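You operate a simulated robot arm through the tools that you are given. There is no shell and no other tool. Be economical: measure what you need, move in short steps, check, and stop when the job is done.

You run a simulated robot arm. Do the job below in one go: nothing can be reset, and whatever is moved stays where it is left.

## Task
Set a snap on the purple strap's chalk mark.
Fine: one snap; strap laid along the slide's nest, slide in for the stroke and out again, lever up, other straps untouched.

The check looks at the end state, three seconds after you hand in, the way a careful person would. Anything else that was tipped, shoved, dropped, spilled or broken makes it a failure.

## Robot
A 7-joint arm with a two-finger parallel gripper, fixed in place. Base frame: the origin is at the foot of the arm, x ahead of it, y to its left, z up; the work surface is at about z = 0. Readings come in m, rad, newtons and seconds.
With the tool pointing down near the work surface it reaches from about 0.24 to 0.62 m from the base axis. Its first joint turns from -1.152 to 1.152 rad. Payload 2.6 kg.
Tool frame: the origin (TCP) lies between the finger pads and is the grasp point; the fingertips stand 0.03 m ahead of it; z points along the fingers, y is the line along which they close. The gripper opens to 0.094 m. The fingers are 0.028 m wide and 0.01 m thick; the gripper's body (0.05 by 0.096 m) begins 0.055 m behind the TCP.
Orientation is that of the tool frame in the base frame, as a unit quaternion [w, x, y, z]. With the fingers straight down and closing along the base's y, the tool's x points along the base's -x, its y along +y and its z along -z.

## Interface
- The arm moves only by the tool servo_tool. Its argument "commands" is one flat list of numbers, 7 for each row, row after row: the shift along the tool's x, y, z in m, then the turn, a rotation vector about the tool's x, y, z in rad, then the gripper command, from -1 (fully open) to 1 (shut), values between in proportion. In form: [dx, dy, dz, ax, ay, az, fingers, dx, dy, dz, ax, ay, az, fingers, ...]. A call has 1 to 8 rows; each row is the pose to reach, as a shift and turn from the pose commanded when the call began, along the tool's axes at that moment. Rows are played at 5 a second. More than 0.05 m and 0.15 rad between two rows, or a gripper value outside its range, and nothing of the call is played. Where a pose cannot be reached the arm comes as near as it can. A force on the tool above 60 N (or 10 N above the force at the start of the call, whichever is more), or a blocked arm, ends the call early, and 0.2 s more pass. Each finger travels about 0.072 m/s and halts on what it meets, pressing with about 36 N; the grip force reading is that of the motor and also rises with nothing between the fingers. The clock runs only during rows and for 0.2 s after the last one: add rows that repeat a pose to give the fingers time. It gives the time, the measured TCP pose, the force on the tool (base axes), the opening and the grip force at its end, in the units of the frame above (readings bear some noise).
- Cameras (640 x 400 px; columns grow to the right, rows downward): "scene" is fixed at [0.0227, 0.4189, 0.5818]; the picture's right is [-0.88, -0.47, 0.00], its down [-0.19, 0.36, -0.91] and it looks along [0.43, -0.80, -0.41] (base axes); focal length 309 px, centre (320, 200). "wrist" rides on the gripper at [-0.037, 0, -0.058] in the tool frame; the picture's right is [0.00, -1.00, 0.00], its down [0.97, 0.00, -0.24] and it looks along [0.24, 0.00, 0.97] (tool axes); focal length 218 px, centre (320, 200).
- camera(camera): a new picture of that camera. It takes no simulated time.
- pixel_to_xyz(camera, pixels): there is no depth. For up to 12 entries [column, row, z] of the newest picture of that camera ("zoom" is the newest enlarged one), the place [x, y] in the base frame at which the ray of that pixel passes the height z, good to about 0.002 m. It takes no simulated time.
- inspect(camera, box): a new picture of the part [left, top, right, bottom] of that camera's present view, enlarged. It takes no simulated time.
- close_job(): hands the job in; it is judged then, once.

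Work in short steps. Measure before you move; look again where a grasp or a placing could have gone wrong, and mend it. You have 80 turns and 54 pictures in all, those below and enlarged ones among them. Open the gripper and draw the arm clear of the work before you hand the job in, unless the task says otherwise; then end with one line.

The tools are called after ">>>" as name(argument=value, ...) on one line, values as JSON. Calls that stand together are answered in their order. servo_tool: Moves the arm, as the interface text tells. Its arguments: {"type":"object","properties":{"commands":{"type":"array","items":{"type":"number"}}},"required":["commands"]} The other tools are called the same way: camera (camera) takes a picture; pixel_to_xyz (camera, pixels) gives the place at which the rays of pixels pass given heights; inspect (camera, box) takes an enlarged picture of a part of a camera's view; close_job () hands the job in.

At the start:

```text
t: 0.0
eef_pos: [0.1914, -0.2264, 0.4517]
tool_rot: [0.0, 0.0, 1.0, 0.0]
ft_force: [0.2, 0.1, 0.3]
opening: 0.0941
grip_force: 0.0
```

scene: 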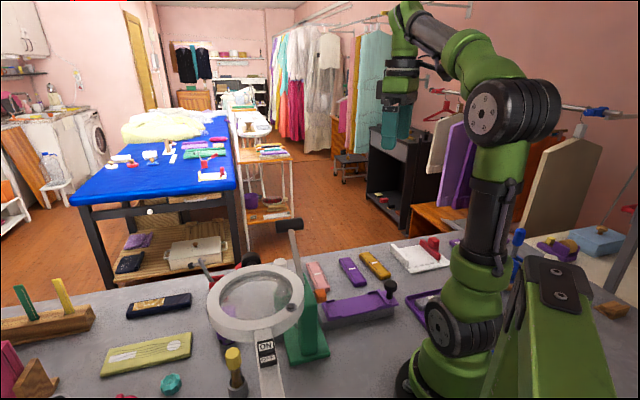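
wrist: 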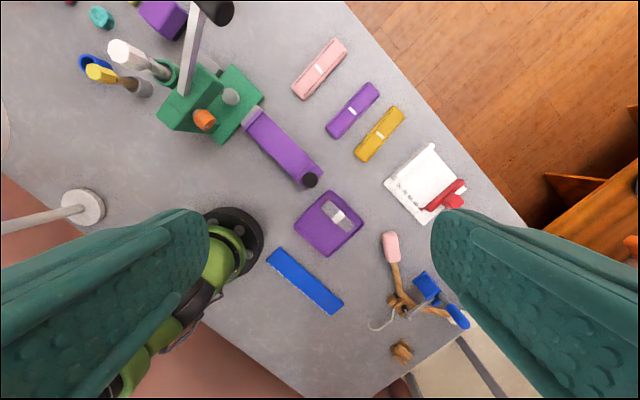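

The wrist view shows a green press with a lever, a purple slide with a black knob, and pink, purple and yellow straps. I enlarge both views to understand the parts.

>>> inspect(camera="wrist", box=[70, 0, 330, 200])

>>> inspect(camera="wrist", box=[240, 20, 480, 270])

>>> inspect(camera="scene", box=[190, 200, 470, 390])

```text
2.00 times, centred on (200, 100) of wrist
```

zoom: 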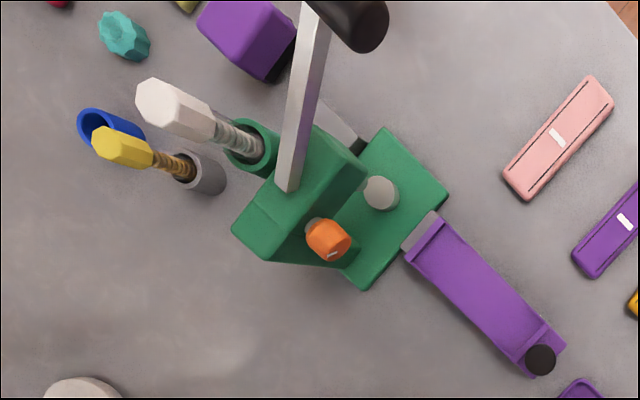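

```text
1.60 times, centred on (360, 145) of wrist
```

zoom: 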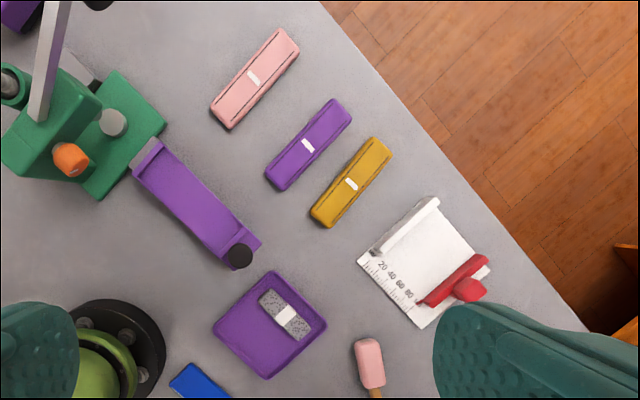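

```text
2.11 times, centred on (330, 295) of scene
```

zoom: 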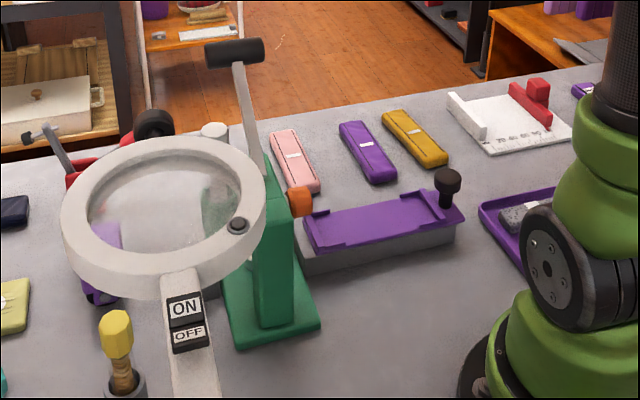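

Next I convert the key pixels in the wrist picture: strap ends and mark, slide ends and knob, press parts.

>>> pixel_to_xyz(camera="wrist", pixels=[[372, 86, 0.01], [332, 133, 0.01], [353, 110, 0.015], [340, 40, 0.01], [299, 97, 0.01], [398, 111, 0.01], [360, 157, 0.01], [310, 180, 0.06], [313, 178, 0.03], [250, 113, 0.03], [232, 97, 0.02], [205, 119, 0.06]])

>>> pixel_to_xyz(camera="wrist", pixels=[[224, 65, 0.0], [262, 98, 0.0], [216, 144, 0.0], [185, 94, 0.15], [200, 0, 0.25], [218, 12, 0.25], [112, 50, 0.1], [170, 70, 0.05]])

>>> inspect(camera="scene", box=[200, 210, 320, 370])

>>> inspect(camera="scene", box=[300, 240, 410, 330])

```text
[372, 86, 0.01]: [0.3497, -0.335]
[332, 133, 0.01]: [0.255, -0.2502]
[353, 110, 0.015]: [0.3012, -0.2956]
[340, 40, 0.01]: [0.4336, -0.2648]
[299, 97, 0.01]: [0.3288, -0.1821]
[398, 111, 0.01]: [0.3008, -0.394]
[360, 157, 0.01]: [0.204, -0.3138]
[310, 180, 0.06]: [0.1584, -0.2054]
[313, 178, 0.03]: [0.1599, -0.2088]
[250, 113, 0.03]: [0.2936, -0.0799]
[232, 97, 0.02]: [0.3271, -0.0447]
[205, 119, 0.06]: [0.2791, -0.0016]
```

```text
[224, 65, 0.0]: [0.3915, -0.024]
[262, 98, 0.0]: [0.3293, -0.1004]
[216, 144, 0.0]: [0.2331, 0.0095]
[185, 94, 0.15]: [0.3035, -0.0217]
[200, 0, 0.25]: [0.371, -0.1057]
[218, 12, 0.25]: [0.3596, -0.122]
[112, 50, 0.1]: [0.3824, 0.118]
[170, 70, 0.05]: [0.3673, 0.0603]
```

```text
2.50 times, centred on (260, 290) of scene
```

zoom: 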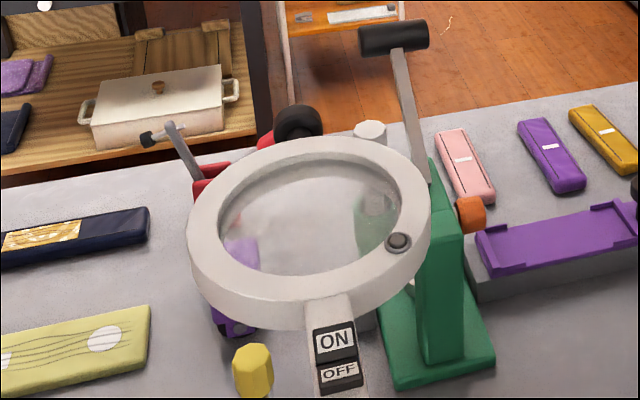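

```text
4.44 times, centred on (355, 285) of scene
```

zoom: 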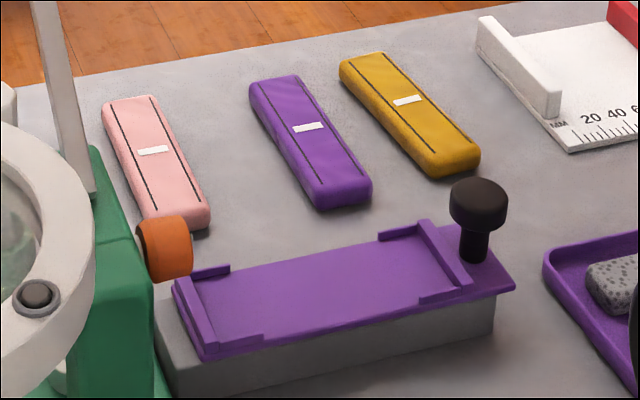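

The slide has a nest with end walls and corner ribs. The lens hides the press in the scene view, so I move the wrist camera over it.

>>> servo_tool(commands=[-0.035, 0.02, 0, 0, 0, 0, -1, -0.07, 0.04, 0, 0, 0, 0, -1, -0.105, 0.06, 0, 0, 0, 0, -1])

>>> camera(camera="wrist")

```text
t: 0.8
eef_pos: [0.2922, -0.1667, 0.4516]
tool_rot: [0.0, 0.001, 1.0, 0.0]
ft_force: [0.6, -0.1, 0.2]
opening: 0.0938
grip_force: 0.0
```

```text
46 pictures are left
```

wrist: 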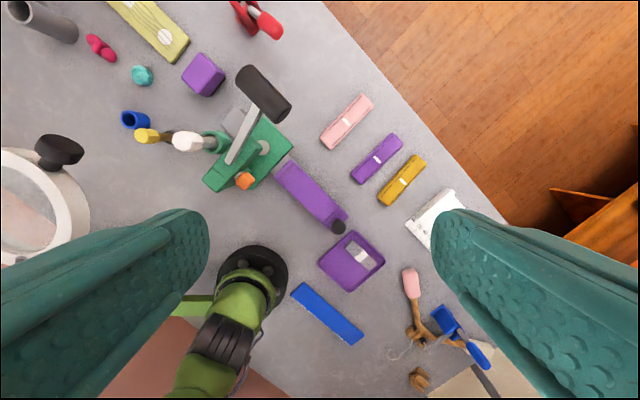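

>>> inspect(camera="wrist", box=[180, 50, 360, 240])

>>> inspect(camera="wrist", box=[310, 80, 470, 220])

```text
2.11 times, centred on (270, 145) of wrist
```

zoom: 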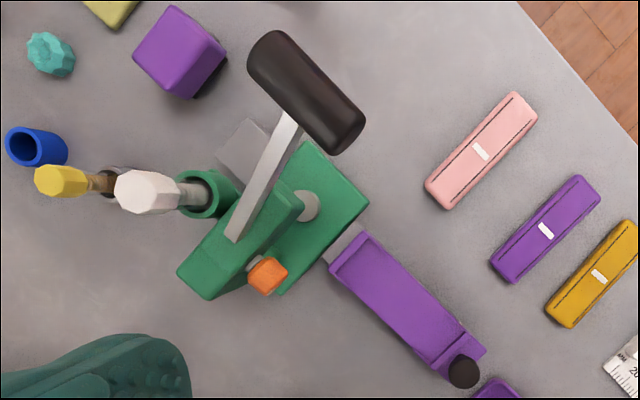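

```text
2.86 times, centred on (390, 150) of wrist
```

zoom: 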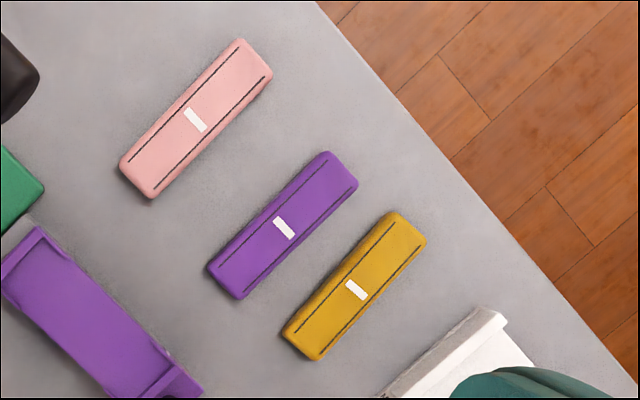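

I measure the strap and the slide from this latest enlargement.

>>> pixel_to_xyz(camera="zoom", pixels=[[327, 152, 0.015], [357, 186, 0.015], [208, 266, 0.015], [240, 297, 0.015], [284, 228, 0.015], [274, 218, 0.015], [294, 238, 0.015], [195, 120, 0.015], [356, 290, 0.015]])

>>> inspect(camera="wrist", box=[215, 100, 355, 240])

```text
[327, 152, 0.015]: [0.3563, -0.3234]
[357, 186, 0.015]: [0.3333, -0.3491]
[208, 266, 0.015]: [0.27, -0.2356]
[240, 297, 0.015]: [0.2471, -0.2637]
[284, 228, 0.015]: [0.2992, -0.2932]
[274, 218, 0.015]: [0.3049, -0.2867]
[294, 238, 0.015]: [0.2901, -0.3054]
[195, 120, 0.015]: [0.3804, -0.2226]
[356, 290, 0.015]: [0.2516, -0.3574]
```

```text
2.86 times, centred on (285, 170) of wrist
```

zoom: 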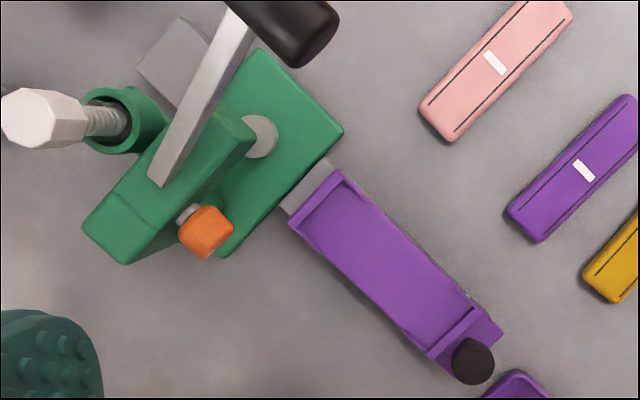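

I triangulate the slide's height using the same corners in both views.

>>> pixel_to_xyz(camera="zoom", pixels=[[290, 222, 0.03], [290, 222, 0.06], [340, 172, 0.03], [340, 172, 0.06], [503, 331, 0.03], [503, 331, 0.06], [473, 360, 0.05], [473, 360, 0.09], [262, 136, 0.03], [262, 136, 0.08], [206, 231, 0.05], [206, 231, 0.1]])

>>> pixel_to_xyz(camera="scene", pixels=[[328.6, 319.9, 0.03], [328.6, 319.9, 0.06], [321.7, 305.3, 0.03], [321.7, 305.3, 0.06], [399, 305, 0.03], [399, 305, 0.06], [391, 285, 0.05], [391, 285, 0.09], [358, 273, 0.0], [358, 273, 0.03], [322, 295, 0.05], [322, 295, 0.1]])

```text
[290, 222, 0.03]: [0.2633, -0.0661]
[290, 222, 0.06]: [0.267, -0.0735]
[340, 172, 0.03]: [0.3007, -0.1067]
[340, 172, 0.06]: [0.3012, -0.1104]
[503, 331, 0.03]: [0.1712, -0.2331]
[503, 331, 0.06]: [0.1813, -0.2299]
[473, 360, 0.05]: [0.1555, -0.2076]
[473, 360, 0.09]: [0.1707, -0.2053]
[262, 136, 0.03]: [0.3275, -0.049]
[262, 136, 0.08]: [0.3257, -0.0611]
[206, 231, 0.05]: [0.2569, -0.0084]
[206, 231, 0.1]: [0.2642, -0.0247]
```

```text
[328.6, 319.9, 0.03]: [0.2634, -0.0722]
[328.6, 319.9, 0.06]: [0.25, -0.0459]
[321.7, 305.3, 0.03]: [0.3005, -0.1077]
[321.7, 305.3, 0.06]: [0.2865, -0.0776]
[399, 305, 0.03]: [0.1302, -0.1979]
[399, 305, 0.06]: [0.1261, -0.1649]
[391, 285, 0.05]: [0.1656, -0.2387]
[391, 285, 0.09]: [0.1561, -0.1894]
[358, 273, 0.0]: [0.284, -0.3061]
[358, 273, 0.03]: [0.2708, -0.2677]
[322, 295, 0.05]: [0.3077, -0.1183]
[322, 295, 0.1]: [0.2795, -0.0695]
```

The straps lie at 45° along (1,-1) and the slide runs along (1,1). The purple strap's centre is about (0.301,-0.293) with a width of 0.035. I go above it, turning the tool 45° so the fingers close across it.

>>> servo_tool(commands=[-0.0015, -0.021, 0.033, 0, 0, 0.1309, -0.38, -0.003, -0.042, 0.066, 0, 0, 0.2618, -0.38, -0.0045, -0.063, 0.1, 0, 0, 0.3927, -0.38, -0.006, -0.084, 0.133, 0, 0, 0.5236, -0.38, -0.0075, -0.105, 0.166, 0, 0, 0.6545, -0.38, -0.009, -0.1263, 0.2, 0, 0, 0.7854, -0.38, -0.009, -0.1263, 0.23, 0, 0, 0.7854, -0.38])

>>> camera(camera="wrist")

```text
t: 2.4
eef_pos: [0.3023, -0.2957, 0.2222]
tool_rot: [0.001, 0.384, 0.923, 0.0]
ft_force: [-0.8, 0.3, -0.3]
opening: 0.0647
grip_force: 0.0
```

```text
42 pictures are left
```

wrist: 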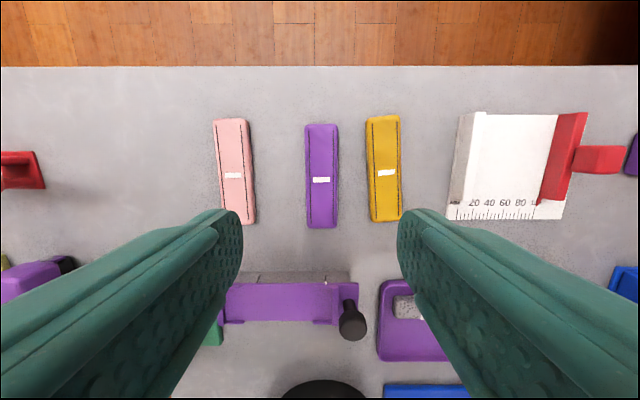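

The strap is vertical in this view, with ends at rows 125 and 228 and its mark at (321,180). I convert those for the precise centre.

>>> pixel_to_xyz(camera="wrist", pixels=[[321, 125, 0.015], [322, 222, 0.015], [321, 180, 0.018], [305, 180, 0.015], [338, 180, 0.015], [367, 172, 0.015], [255, 175, 0.015], [322, 228, 0.0], [321, 125, 0.02]])

>>> inspect(camera="wrist", box=[200, 110, 420, 240])

>>> inspect(camera="scene", box=[300, 240, 410, 330])

```text
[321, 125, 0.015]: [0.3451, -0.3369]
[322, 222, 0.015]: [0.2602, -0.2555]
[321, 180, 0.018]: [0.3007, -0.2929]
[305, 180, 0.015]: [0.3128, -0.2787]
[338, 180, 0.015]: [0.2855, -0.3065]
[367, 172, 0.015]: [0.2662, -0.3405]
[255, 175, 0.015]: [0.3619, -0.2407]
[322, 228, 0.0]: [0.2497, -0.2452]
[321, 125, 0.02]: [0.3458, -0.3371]
```

```text
2.91 times, centred on (310, 175) of wrist
```

zoom: 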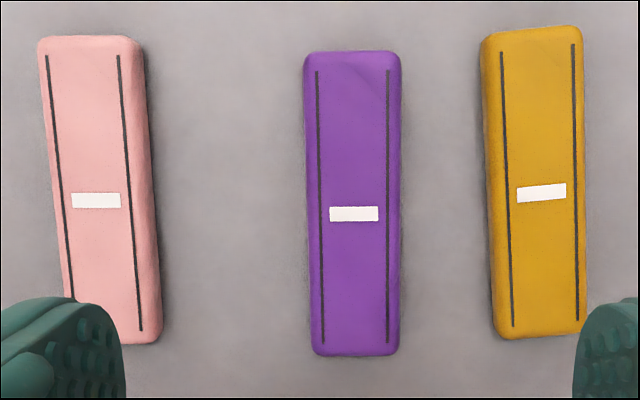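

```text
4.44 times, centred on (355, 285) of scene
```

zoom: 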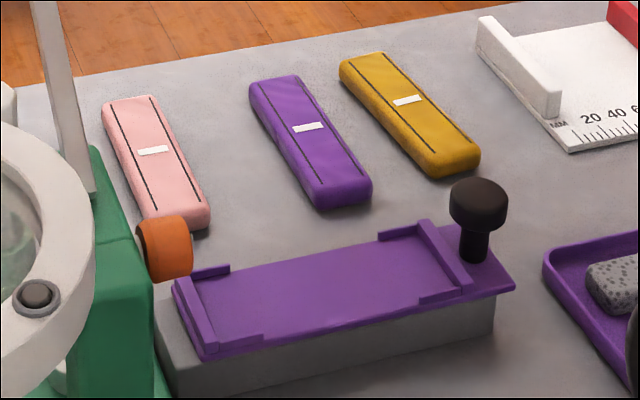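

The fingers straddle the strap with both neighbours clear. I descend to fingertip height 5 mm.

>>> servo_tool(commands=[0.0025, 0.0006, 0.045, 0, 0, 0, -0.38, 0.0025, 0.0006, 0.09, 0, 0, 0, -0.38, 0.0025, 0.0006, 0.13, 0, 0, 0, -0.38, 0.0025, 0.0006, 0.165, 0, 0, 0, -0.38, 0.0025, 0.0006, 0.187, 0, 0, 0, -0.38, 0.0025, 0.0006, 0.187, 0, 0, 0, -0.38])

>>> camera(camera="wrist")

```text
t: 3.8
eef_pos: [0.3033, -0.2925, 0.0372]
tool_rot: [0.0, 0.383, 0.924, 0.0]
ft_force: [0.9, 0.1, -0.6]
opening: 0.0646
grip_force: 0.2
```

```text
39 pictures are left
```

wrist: 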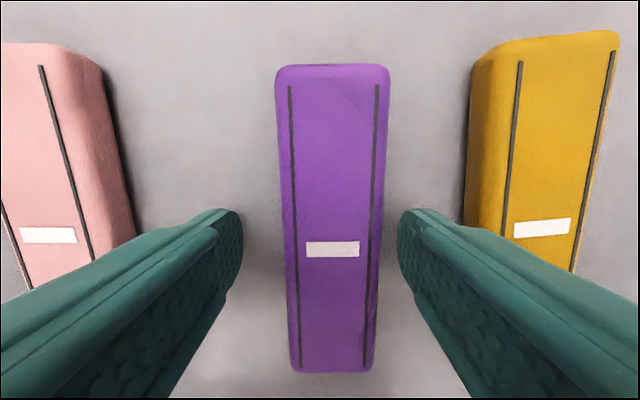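

The strap sits about 4 mm to the right of the finger midline and the mark is level with the pads. I shift and close.

>>> servo_tool(commands=[0, -0.004, 0.002, 0, 0, 0, -0.38, 0, -0.004, 0.002, 0, 0, 0, 0.2, 0, -0.004, 0.002, 0, 0, 0, 0.6, 0, -0.004, 0.002, 0, 0, 0, 0.6, 0, -0.004, 0.002, 0, 0, 0, 0.6])

>>> camera(camera="wrist")

```text
t: 5.0
eef_pos: [0.3018, -0.2944, 0.0342]
tool_rot: [-0.001, 0.383, 0.924, 0.0]
ft_force: [0.6, 0.1, -0.4]
opening: 0.0387
grip_force: 36.8
```

```text
38 pictures are left
```

wrist: 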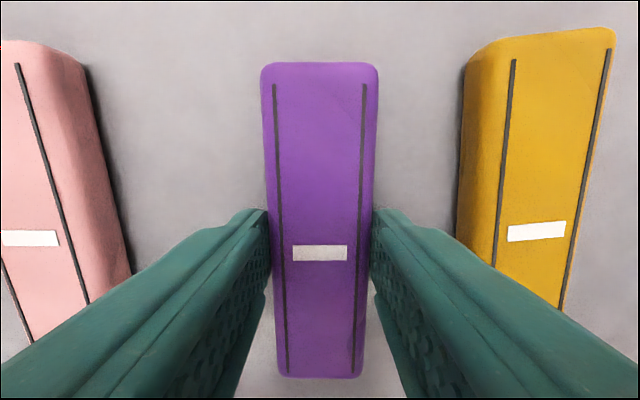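

The strap is gripped at its middle (opening 0.0387). Before lifting I measure the nest's inner edges in the latest scene enlargement.

>>> pixel_to_xyz(camera="zoom", pixels=[[187, 277, 0.035], [218, 345, 0.035], [418, 226, 0.035], [462, 290, 0.035], [230, 270, 0.03], [262, 335, 0.035], [378, 240, 0.03], [420, 299, 0.035], [515, 288, 0.028], [478, 200, 0.08], [473, 255, 0.03]])

>>> servo_tool(commands=[0, 0, -0.03, 0, 0, 0, 0.6, 0, 0, -0.07, 0, 0, 0, 0.6, 0, 0, -0.115, 0, 0, 0, 0.6, 0, 0, -0.155, 0, 0, 0, 0.6])

>>> camera(camera="wrist")

```text
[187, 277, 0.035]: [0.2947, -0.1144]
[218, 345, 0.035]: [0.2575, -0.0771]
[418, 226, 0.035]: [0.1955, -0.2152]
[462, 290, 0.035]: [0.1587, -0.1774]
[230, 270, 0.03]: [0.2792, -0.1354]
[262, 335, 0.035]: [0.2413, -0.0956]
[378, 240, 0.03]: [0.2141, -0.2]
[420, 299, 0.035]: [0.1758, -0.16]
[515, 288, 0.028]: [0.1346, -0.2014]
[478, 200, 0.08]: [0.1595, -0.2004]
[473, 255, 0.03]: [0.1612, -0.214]
```

```text
t: 6.0
eef_pos: [0.303, -0.2942, 0.1896]
tool_rot: [0.0, 0.383, 0.924, 0.001]
ft_force: [-0.1, -0.3, -1.3]
opening: 0.0388
grip_force: 36.6
```

```text
37 pictures are left
```

wrist: 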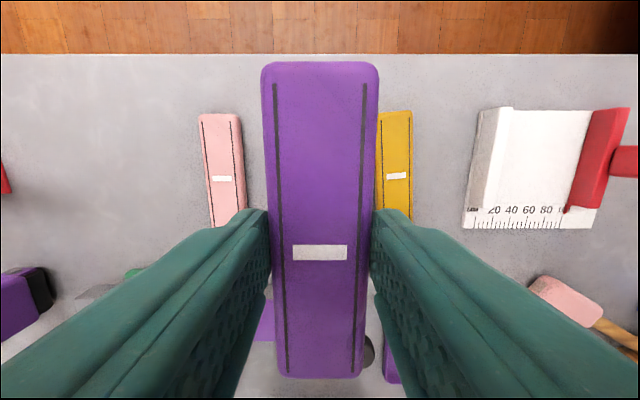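

The strap is lifted cleanly. The nest centre is at about (0.225,-0.144) and about 0.14 long, so I'll centre the strap in it. First I rotate the strap in place, away from the lever.

>>> servo_tool(commands=[0, 0, 0, 0, 0, -0.14, 0.6, 0, 0, 0, 0, 0, -0.28, 0.6, 0, 0, 0, 0, 0, -0.42, 0.6, 0, 0, 0, 0, 0, -0.56, 0.6, 0, 0, 0, 0, 0, -0.7, 0.6, 0, 0, 0, 0, 0, -0.84, 0.6, 0, 0, 0, 0, 0, -0.98, 0.6, 0, 0, 0, 0, 0, -1.12, 0.6])

>>> servo_tool(commands=[0.006, 0.042, 0, 0, 0, -0.1127, 0.6, 0.012, 0.084, 0.01, 0, 0, -0.2254, 0.6, 0.018, 0.125, 0.02, 0, 0, -0.3381, 0.6, 0.0243, 0.1673, 0.03, 0, 0, -0.4508, 0.6, 0.0243, 0.1673, 0.05, 0, 0, -0.4508, 0.6, 0.0243, 0.1673, 0.05, 0, 0, -0.4508, 0.6])

>>> camera(camera="scene")

>>> camera(camera="wrist")

```text
t: 7.8
eef_pos: [0.2995, -0.2939, 0.187]
tool_rot: [0.0, -0.168, 0.986, 0.0]
ft_force: [-0.6, -0.6, -0.5]
opening: 0.0389
grip_force: 35.9
```

```text
t: 9.2
eef_pos: [0.2221, -0.1448, 0.1379]
tool_rot: [-0.001, -0.383, 0.924, 0.0]
ft_force: [-0.1, 0.4, -0.2]
opening: 0.0391
grip_force: 36.1
```

```text
36 pictures are left
```

scene: 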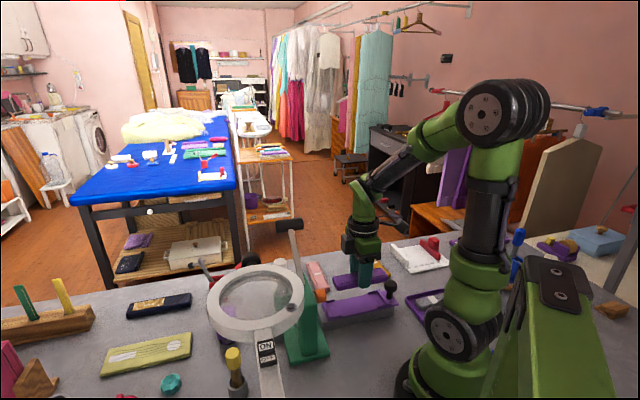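

```text
35 pictures are left
```

wrist: 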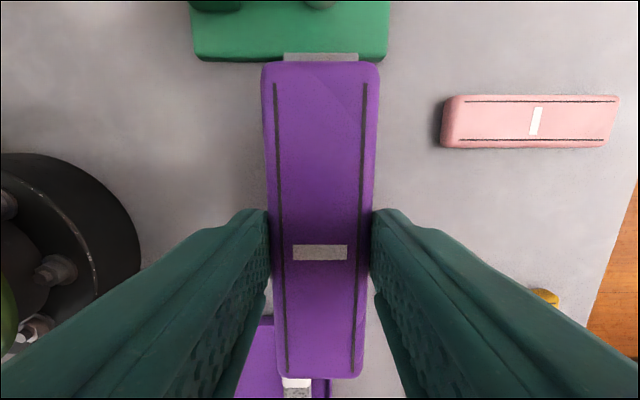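

The rail (columns 284–358, row 55) is centred on the gripper midline (320), so the strap is aligned over the nest. I trim a little and descend to just above the ribs.

>>> servo_tool(commands=[-0.0026, -0.0008, 0.03, 0, 0, 0, 0.6, -0.0026, -0.0008, 0.056, 0, 0, 0, 0.6, -0.0026, -0.0008, 0.056, 0, 0, 0, 0.6])

>>> inspect(camera="scene", box=[295, 230, 415, 335])

>>> camera(camera="wrist")

```text
t: 10.0
eef_pos: [0.2242, -0.1419, 0.0803]
tool_rot: [-0.001, -0.382, 0.924, 0.0]
ft_force: [-0.3, -1.0, -0.6]
opening: 0.0391
grip_force: 36.5
```

```text
3.81 times, centred on (355, 282) of scene
```

zoom: 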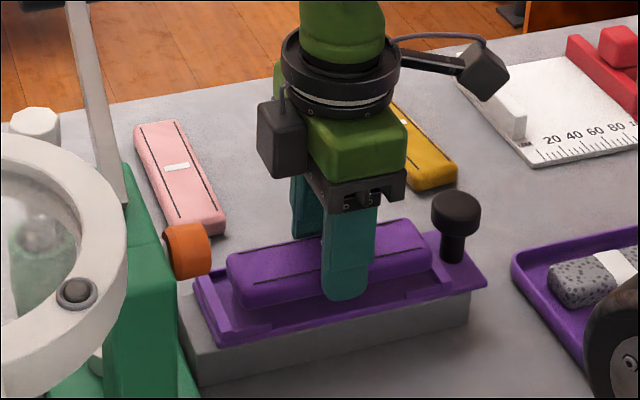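

```text
33 pictures are left
```

wrist: 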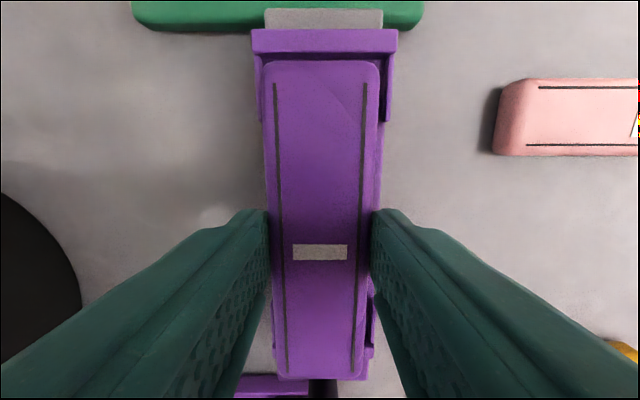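

The slide's centre is around column 324.5 while the strap is at 320, so it needs about 2 mm to the right. I check the lengthwise placement against the near wall.

>>> pixel_to_xyz(camera="wrist", pixels=[[325, 53, 0.035], [325, 29, 0.035], [320, 61, 0.064], [320, 379, 0.064], [320, 252, 0.064], [258, 60, 0.035], [391, 60, 0.035], [366, 365, 0.035]])

>>> inspect(camera="wrist", box=[230, 0, 430, 130])

>>> inspect(camera="wrist", box=[230, 290, 410, 400])

```text
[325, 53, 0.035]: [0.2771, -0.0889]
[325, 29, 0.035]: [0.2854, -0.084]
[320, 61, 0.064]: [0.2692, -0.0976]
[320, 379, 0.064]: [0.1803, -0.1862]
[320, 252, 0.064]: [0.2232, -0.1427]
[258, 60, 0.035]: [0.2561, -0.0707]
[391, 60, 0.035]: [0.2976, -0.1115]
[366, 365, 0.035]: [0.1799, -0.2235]
```

```text
3.08 times, centred on (330, 65) of wrist
```

zoom: 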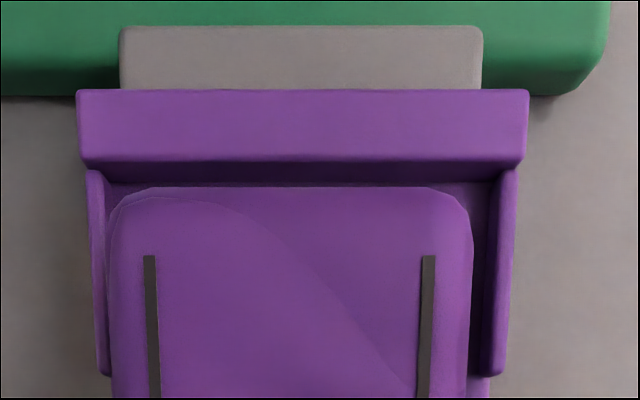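

```text
3.56 times, centred on (320, 345) of wrist
```

zoom: 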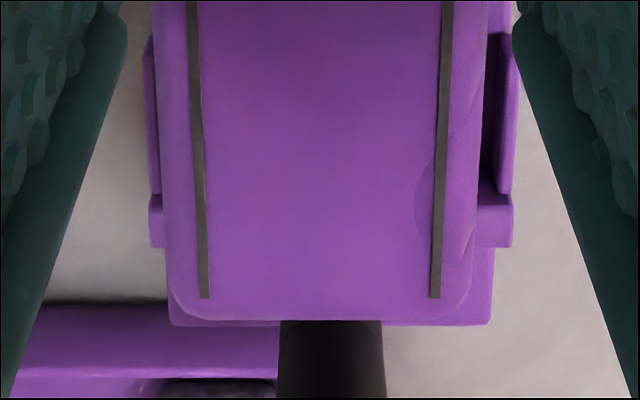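

The strap is centred lengthwise between near and far walls and needs a 1.7 mm sideways trim. I lower it towards the nest floor in steps.

>>> servo_tool(commands=[0, -0.0017, 0.006, 0, 0, 0, 0.6, 0, -0.0017, 0.012, 0, 0, 0, 0.6, 0, -0.0017, 0.015, 0, 0, 0, 0.6, 0, -0.0017, 0.015, 0, 0, 0, 0.6])

>>> inspect(camera="scene", box=[310, 265, 400, 335])

```text
t: 11.0
eef_pos: [0.227, -0.1432, 0.0665]
tool_rot: [0.002, -0.383, 0.924, -0.001]
ft_force: [-9.0, 7.9, 52.2]
opening: 0.0388
grip_force: 35.9
```

```text
5.71 times, centred on (355, 300) of scene
```

zoom: 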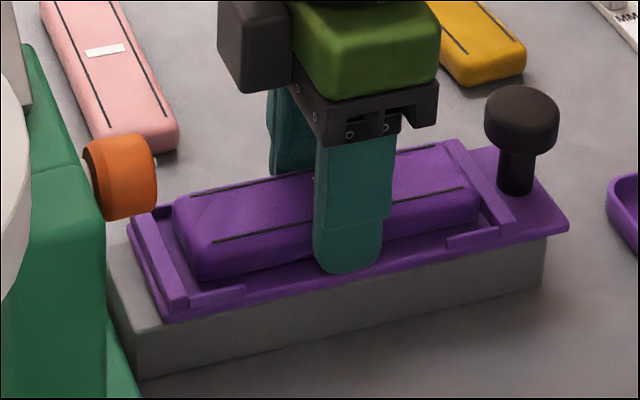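

Contact at z 0.0665 with the strap flat in the nest. I relieve the force, release, and rise straight up to check.

>>> servo_tool(commands=[0, 0, -0.001, 0, 0, 0, 0.6, 0, 0, -0.001, 0, 0, 0, 0.1, 0, 0, -0.001, 0, 0, 0, -0.15, 0, 0, -0.001, 0, 0, 0, -0.2, 0, 0, -0.03, 0, 0, 0, -0.2, 0, 0, -0.07, 0, 0, 0, -0.2, 0, 0, -0.1, 0, 0, 0, -0.2])

>>> camera(camera="wrist")

>>> inspect(camera="scene", box=[310, 265, 400, 335])

```text
t: 12.6
eef_pos: [0.2274, -0.1426, 0.169]
tool_rot: [-0.001, -0.383, 0.924, 0.001]
ft_force: [-0.4, 0.6, 0.1]
opening: 0.0559
grip_force: 0.1
```

```text
29 pictures are left
```

wrist: 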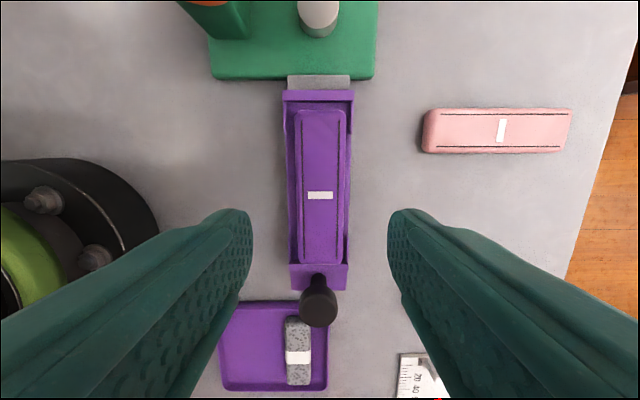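

```text
5.71 times, centred on (355, 300) of scene
```

zoom: 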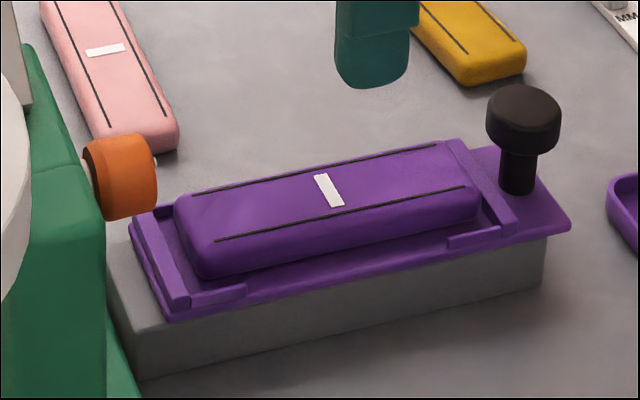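

The strap lies in the nest. I enlarge it for centring and to look at the grey cylinder at the press.

>>> inspect(camera="wrist", box=[250, 70, 390, 340])

>>> inspect(camera="wrist", box=[160, 0, 400, 120])

```text
1.48 times, centred on (320, 205) of wrist
```

zoom: 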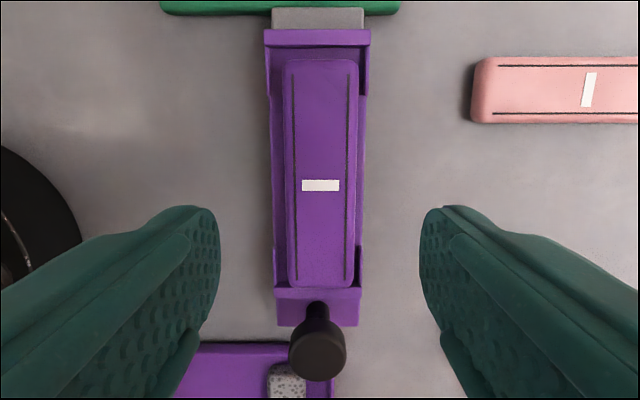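

```text
2.67 times, centred on (280, 60) of wrist
```

zoom: 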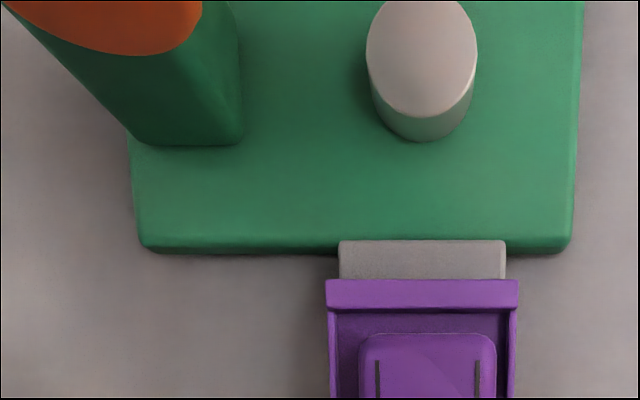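

I enlarge the knob end to see the far wall against the strap's end.

>>> inspect(camera="wrist", box=[275, 235, 365, 300])

>>> pixel_to_xyz(camera="wrist", pixels=[[320, 109.7, 0.05], [320, 264.5, 0.05], [320, 195, 0.05], [320, 102.3, 0.038], [320, 89.5, 0.038], [320, 264.5, 0.038], [317, 40, 0.02], [318, 12, 0.03], [318, 12, 0.04], [318, 12, 0.05], [320, 300, 0.06]])

```text
6.15 times, centred on (320, 268) of wrist
```

zoom: 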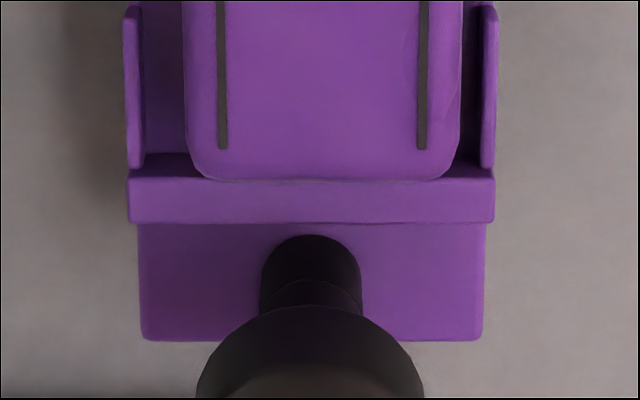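

```text
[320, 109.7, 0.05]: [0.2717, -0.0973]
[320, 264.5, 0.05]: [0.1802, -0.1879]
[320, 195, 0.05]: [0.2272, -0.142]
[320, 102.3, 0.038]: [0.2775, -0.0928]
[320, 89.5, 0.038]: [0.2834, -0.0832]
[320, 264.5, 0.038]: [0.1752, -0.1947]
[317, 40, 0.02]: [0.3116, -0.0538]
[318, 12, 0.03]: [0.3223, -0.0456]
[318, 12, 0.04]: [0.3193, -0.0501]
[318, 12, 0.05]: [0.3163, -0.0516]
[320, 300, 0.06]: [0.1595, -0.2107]
```

The strap is centred in the nest (nest centre u≈0.058, mark u≈0.060) and the anvil lies at u≈0.197 along the slide, so travel is about 0.137. I go to grip the knob at (0.164,-0.205).

>>> servo_tool(commands=[0.045, 0.001, 0, 0, 0, 0, -0.2, 0.089, 0.001, 0, 0, 0, 0, -0.2, 0.089, 0.001, 0.04, 0, 0, 0, -0.2, 0.089, 0.001, 0.07, 0, 0, 0, -0.2, 0.089, 0.001, 0.07, 0, 0, 0, -0.2])

>>> camera(camera="wrist")

>>> inspect(camera="scene", box=[310, 240, 430, 335])

```text
t: 13.8
eef_pos: [0.1609, -0.205, 0.0979]
tool_rot: [0.0, -0.383, 0.924, 0.001]
ft_force: [0.8, 0.6, -0.5]
opening: 0.0567
grip_force: 0.0
```

```text
24 pictures are left
```

wrist: 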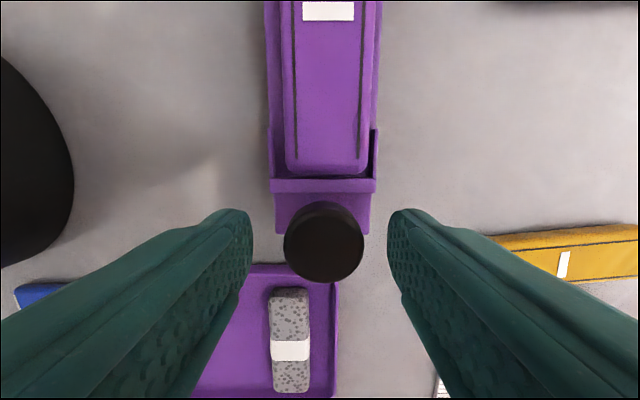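

```text
4.21 times, centred on (370, 288) of scene
```

zoom: 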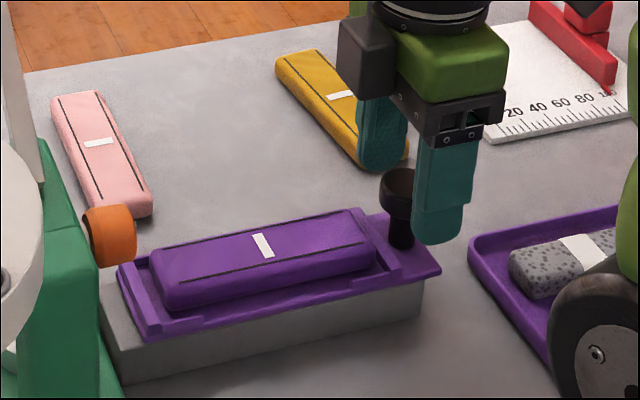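

The knob is centred between the fingers (323,242). I lower and grip it.

>>> servo_tool(commands=[0.001, -0.001, 0.012, 0, 0, 0, -0.2, 0.001, -0.001, 0.021, 0, 0, 0, -0.2, 0.001, -0.001, 0.021, 0, 0, 0, 0.3, 0.001, -0.001, 0.021, 0, 0, 0, 0.6, 0.001, -0.001, 0.021, 0, 0, 0, 0.6])

```text
t: 15.0
eef_pos: [0.1623, -0.2047, 0.0754]
tool_rot: [0.0, -0.383, 0.924, 0.0]
ft_force: [-1.4, -0.1, -2.0]
opening: 0.0318
grip_force: 45.4
```

The knob is gripped (opening 0.032). I slide it in 0.08 along the rail and check.

>>> servo_tool(commands=[-0.015, 0, 0, 0, 0, 0, 0.6, -0.03, 0, 0, 0, 0, 0, 0.6, -0.045, 0, 0, 0, 0, 0, 0.6, -0.06, 0, 0, 0, 0, 0, 0.6, -0.08, 0, 0, 0, 0, 0, 0.6, -0.08, 0, 0, 0, 0, 0, 0.6])

>>> camera(camera="wrist")

>>> camera(camera="scene")

```text
t: 16.4
eef_pos: [0.2157, -0.1522, 0.0754]
tool_rot: [0.0, -0.385, 0.923, -0.002]
ft_force: [14.6, -14.9, -41.0]
opening: 0.0317
grip_force: 45.2
```

```text
22 pictures are left
```

wrist: 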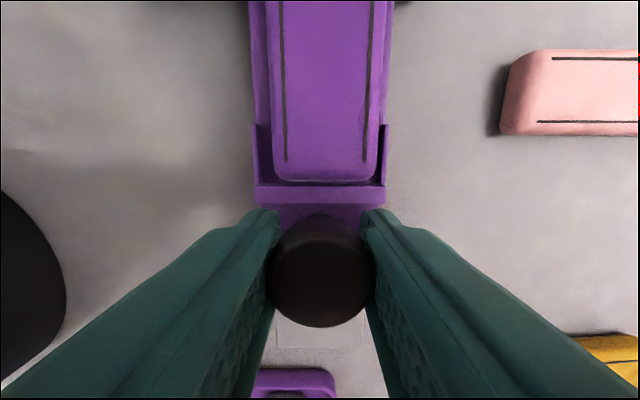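

```text
21 pictures are left
```

scene: 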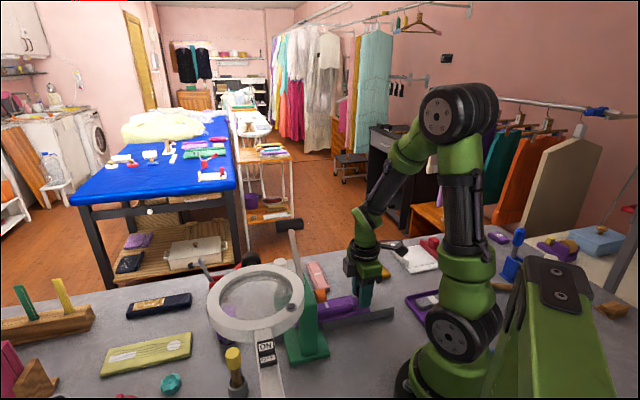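

The slide moved 0.075, with some side load (20 N) and downward load on the tool. I correct the commanded pose by about 1 mm and continue 0.04.

>>> servo_tool(commands=[0, -0.0006, 0.001, 0, 0, 0, 0.6, -0.015, -0.0006, 0.001, 0, 0, 0, 0.6, -0.03, -0.0006, 0.001, 0, 0, 0, 0.6, -0.04, -0.0006, 0.001, 0, 0, 0, 0.6, -0.04, -0.0006, 0.001, 0, 0, 0, 0.6])

>>> inspect(camera="scene", box=[240, 210, 420, 350])

>>> camera(camera="wrist")

```text
t: 17.6
eef_pos: [0.2463, -0.1219, 0.0737]
tool_rot: [-0.002, -0.382, 0.924, 0.003]
ft_force: [-17.4, 19.7, 40.5]
opening: 0.0319
grip_force: 45.1
```

```text
2.86 times, centred on (330, 280) of scene
```

zoom: 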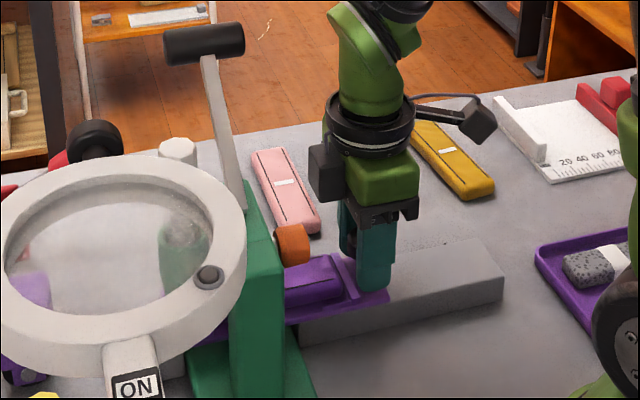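

```text
19 pictures are left
```

wrist: 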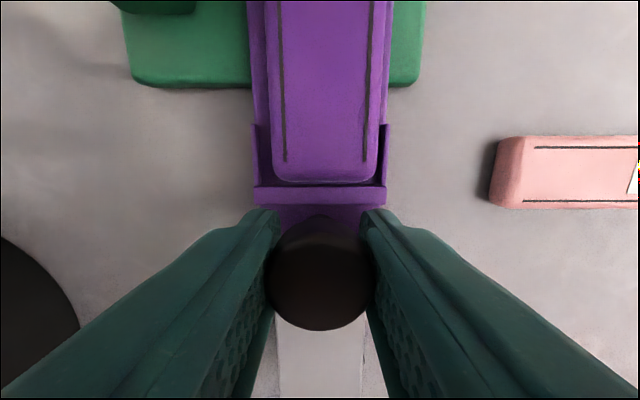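

Knob u is 0.088 now. I soften the offsets and push on in small steps toward u≈0.107, watching for a stop.

>>> servo_tool(commands=[0, 0.0003, -0.0006, 0, 0, 0, 0.6, -0.007, 0.0003, -0.0006, 0, 0, 0, 0.6, -0.014, 0.0003, -0.0006, 0, 0, 0, 0.6, -0.019, 0.0003, -0.0006, 0, 0, 0, 0.6, -0.019, 0.0003, -0.0006, 0, 0, 0, 0.6])

```text
t: 18.8
eef_pos: [0.2594, -0.1086, 0.0749]
tool_rot: [-0.003, -0.382, 0.924, 0.003]
ft_force: [-13.6, 17.7, -2.8]
opening: 0.0318
grip_force: 45.1
```

No stop felt yet at u=0.1066. I try 6 mm more gently to see whether a stop defines the in-position.

>>> servo_tool(commands=[0, 0.0006, 0, 0, 0, 0, 0.6, -0.002, 0.0006, 0, 0, 0, 0, 0.6, -0.004, 0.0006, 0, 0, 0, 0, 0.6, -0.006, 0.0006, 0, 0, 0, 0, 0.6, -0.006, 0.0006, 0, 0, 0, 0, 0.6])

>>> inspect(camera="scene", box=[200, 210, 380, 370])

```text
t: 20.0
eef_pos: [0.262, -0.1058, 0.0737]
tool_rot: [-0.004, -0.38, 0.925, 0.001]
ft_force: [-34.1, -27.9, -12.9]
opening: 0.0316
grip_force: 44.7
```

```text
2.50 times, centred on (290, 290) of scene
```

zoom: 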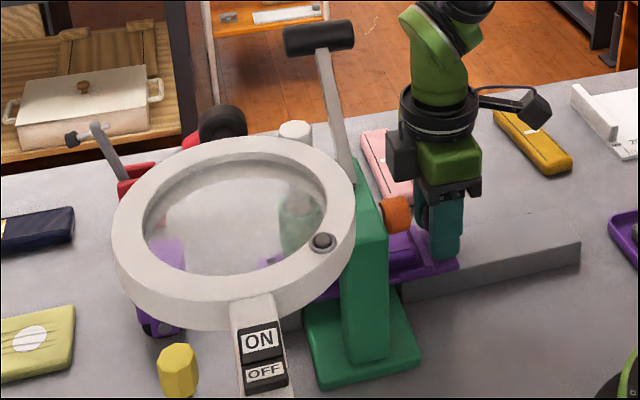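

A stop is met at u≈0.1105 (44 N back along the slide), a travel of 0.14, which puts the mark at u≈0.20 over the anvil. I ease off, release the knob, back away along the rail and rise.

>>> servo_tool(commands=[0.0015, 0, 0, 0, 0, 0, 0.6, 0.0015, 0, 0, 0, 0, 0, 0, 0.0015, 0, 0, 0, 0, 0, -0.3, 0.0015, 0, 0, 0, 0, 0, -0.3, 0.03, 0, 0, 0, 0, 0, -0.3, 0.06, 0, -0.03, 0, 0, 0, -0.3, 0.06, 0, -0.07, 0, 0, 0, -0.3, 0.06, 0, -0.1, 0, 0, 0, -0.3])

>>> camera(camera="wrist")

```text
t: 21.8
eef_pos: [0.2189, -0.1478, 0.1773]
tool_rot: [0.0, -0.382, 0.924, 0.0]
ft_force: [0.3, 0.1, 0.3]
opening: 0.0612
grip_force: 0.1
```

```text
17 pictures are left
```

wrist: 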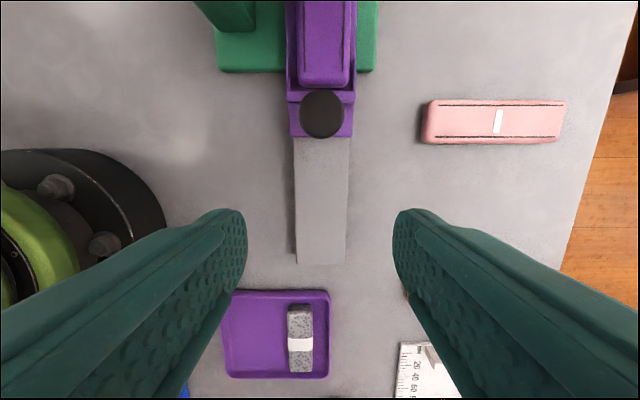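

The slide is in. I tilt the camera up toward the press to see the mark relative to the ram.

>>> servo_tool(commands=[0, 0, 0, 0, -0.15, 0, -0.3, 0, 0, 0, 0, -0.3, 0, -0.3, 0, 0, 0, 0, -0.45, 0, -0.3, 0, 0, 0, 0, -0.6, 0, -0.3, 0, 0, 0, 0, -0.75, 0, -0.3])

>>> camera(camera="wrist")

```text
t: 23.0
eef_pos: [0.2228, -0.146, 0.1765]
tool_rot: [0.339, -0.356, 0.859, 0.141]
ft_force: [-0.3, -0.3, 0.6]
opening: 0.0611
grip_force: 0.0
```

```text
16 pictures are left
```

wrist: 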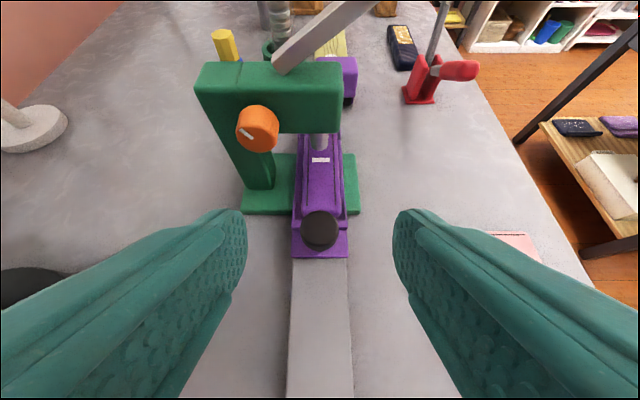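

Very informative; I enlarge the press region to see the ram, mark and orange dial.

>>> inspect(camera="wrist", box=[190, 0, 390, 250])

>>> inspect(camera="wrist", box=[220, 90, 350, 190])

```text
1.60 times, centred on (290, 125) of wrist
```

zoom: 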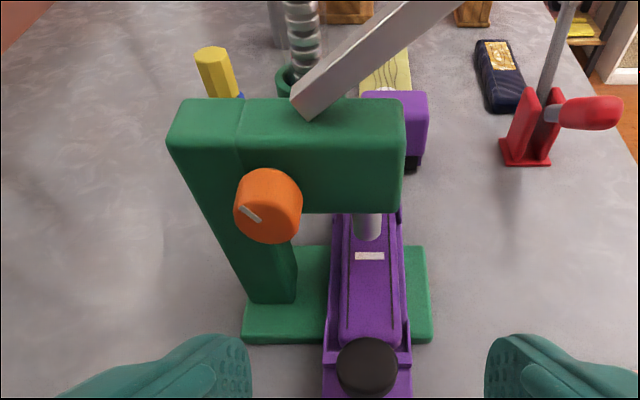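

```text
4.00 times, centred on (285, 140) of wrist
```

zoom: 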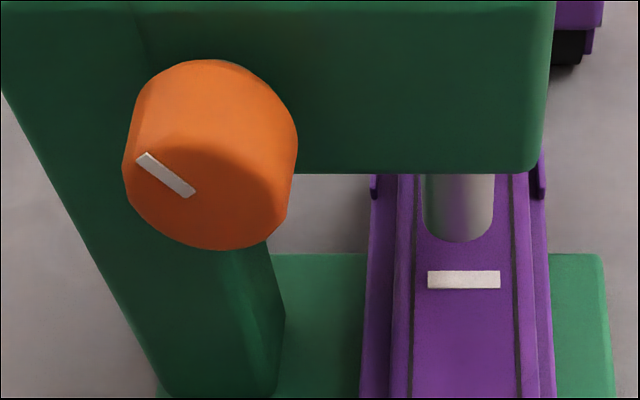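

The ram (bottom z≈0.078) is directly over the chalk mark: mark u≈0.2015, ram u≈0.200, columns 321 vs 320. The lever handle triangulates to u≈0.20, v≈0.347, z≈0.238. I untilt, rise and go above the handle's near half.

>>> servo_tool(commands=[0, 0, 0, 0, 0.15, 0, -0.3, 0, 0, 0, 0, 0.3, 0, -0.3, 0, 0, 0, 0, 0.45, 0, -0.3, 0, 0, 0, 0, 0.6, 0, -0.3, 0, 0, 0, 0, 0.75, 0, -0.3, 0, 0, 0, 0, 0.75, 0, -0.3])

>>> servo_tool(commands=[0, 0, -0.045, 0, 0, 0, -0.3, 0, 0, -0.09, 0, 0, 0, -0.3, 0, 0, -0.135, 0, 0, 0, -0.3, 0, 0, -0.165, 0, 0, 0, -0.3, -0.03, -0.03, -0.165, 0, 0, 0, -0.3, -0.06, -0.06, -0.165, 0, 0, 0, -0.3, -0.09, -0.0857, -0.165, 0, 0, 0, -0.3, -0.1, -0.0857, -0.165, 0, 0, 0, -0.3])

>>> camera(camera="wrist")

>>> inspect(camera="scene", box=[240, 190, 400, 310])

```text
t: 24.4
eef_pos: [0.2228, -0.1473, 0.1758]
tool_rot: [-0.001, -0.382, 0.924, -0.001]
ft_force: [0.4, 0.5, -0.7]
opening: 0.0609
grip_force: 0.0
```

```text
t: 26.2
eef_pos: [0.3554, -0.1338, 0.3399]
tool_rot: [0.0, -0.382, 0.924, -0.001]
ft_force: [0.5, -0.2, -0.1]
opening: 0.061
grip_force: 0.1
```

```text
13 pictures are left
```

wrist: 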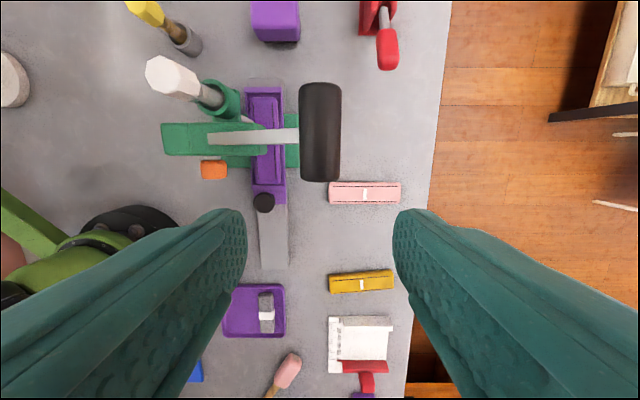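

```text
3.33 times, centred on (320, 250) of scene
```

zoom: 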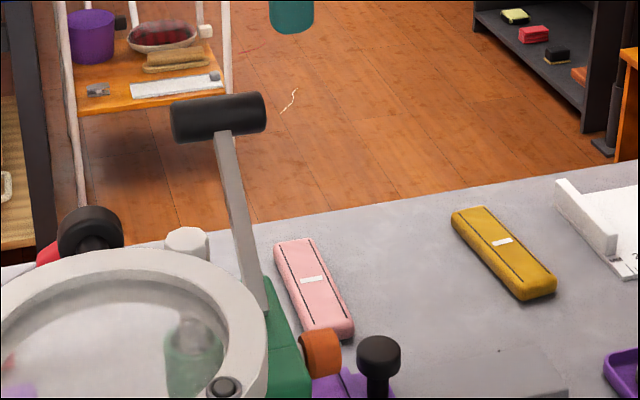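

The handle is centred on the midline (columns 299–341), spanning u 0.168–0.235 with the arm at u≈0.199. I go down to grip its near half at u=0.176, clear of the arm.

>>> servo_tool(commands=[-0.0193, 0, 0, 0, 0, 0, -0.3, -0.0193, 0, 0.04, 0, 0, 0, -0.3, -0.0193, 0, 0.075, 0, 0, 0, -0.3, -0.0193, 0, 0.104, 0, 0, 0, -0.3, -0.0193, 0, 0.104, 0, 0, 0, -0.3])

>>> inspect(camera="scene", box=[240, 190, 400, 310])

>>> camera(camera="wrist")

```text
t: 27.4
eef_pos: [0.3696, -0.1226, 0.236]
tool_rot: [0.0, -0.383, 0.924, 0.0]
ft_force: [0.4, 0.3, -0.3]
opening: 0.061
grip_force: 0.0
```

```text
3.33 times, centred on (320, 250) of scene
```

zoom: 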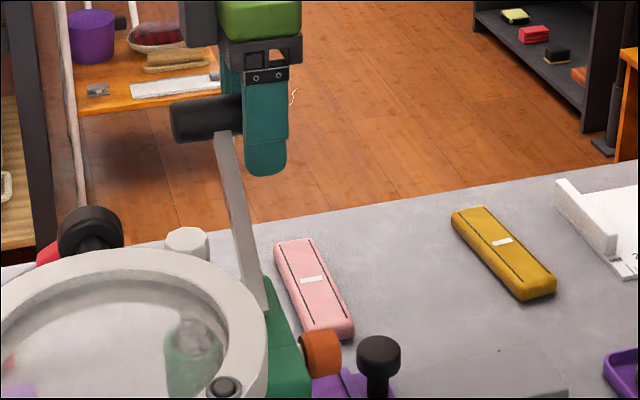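

```text
10 pictures are left
```

wrist: 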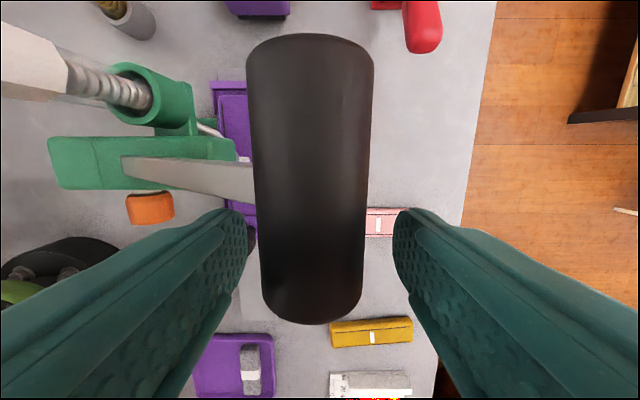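

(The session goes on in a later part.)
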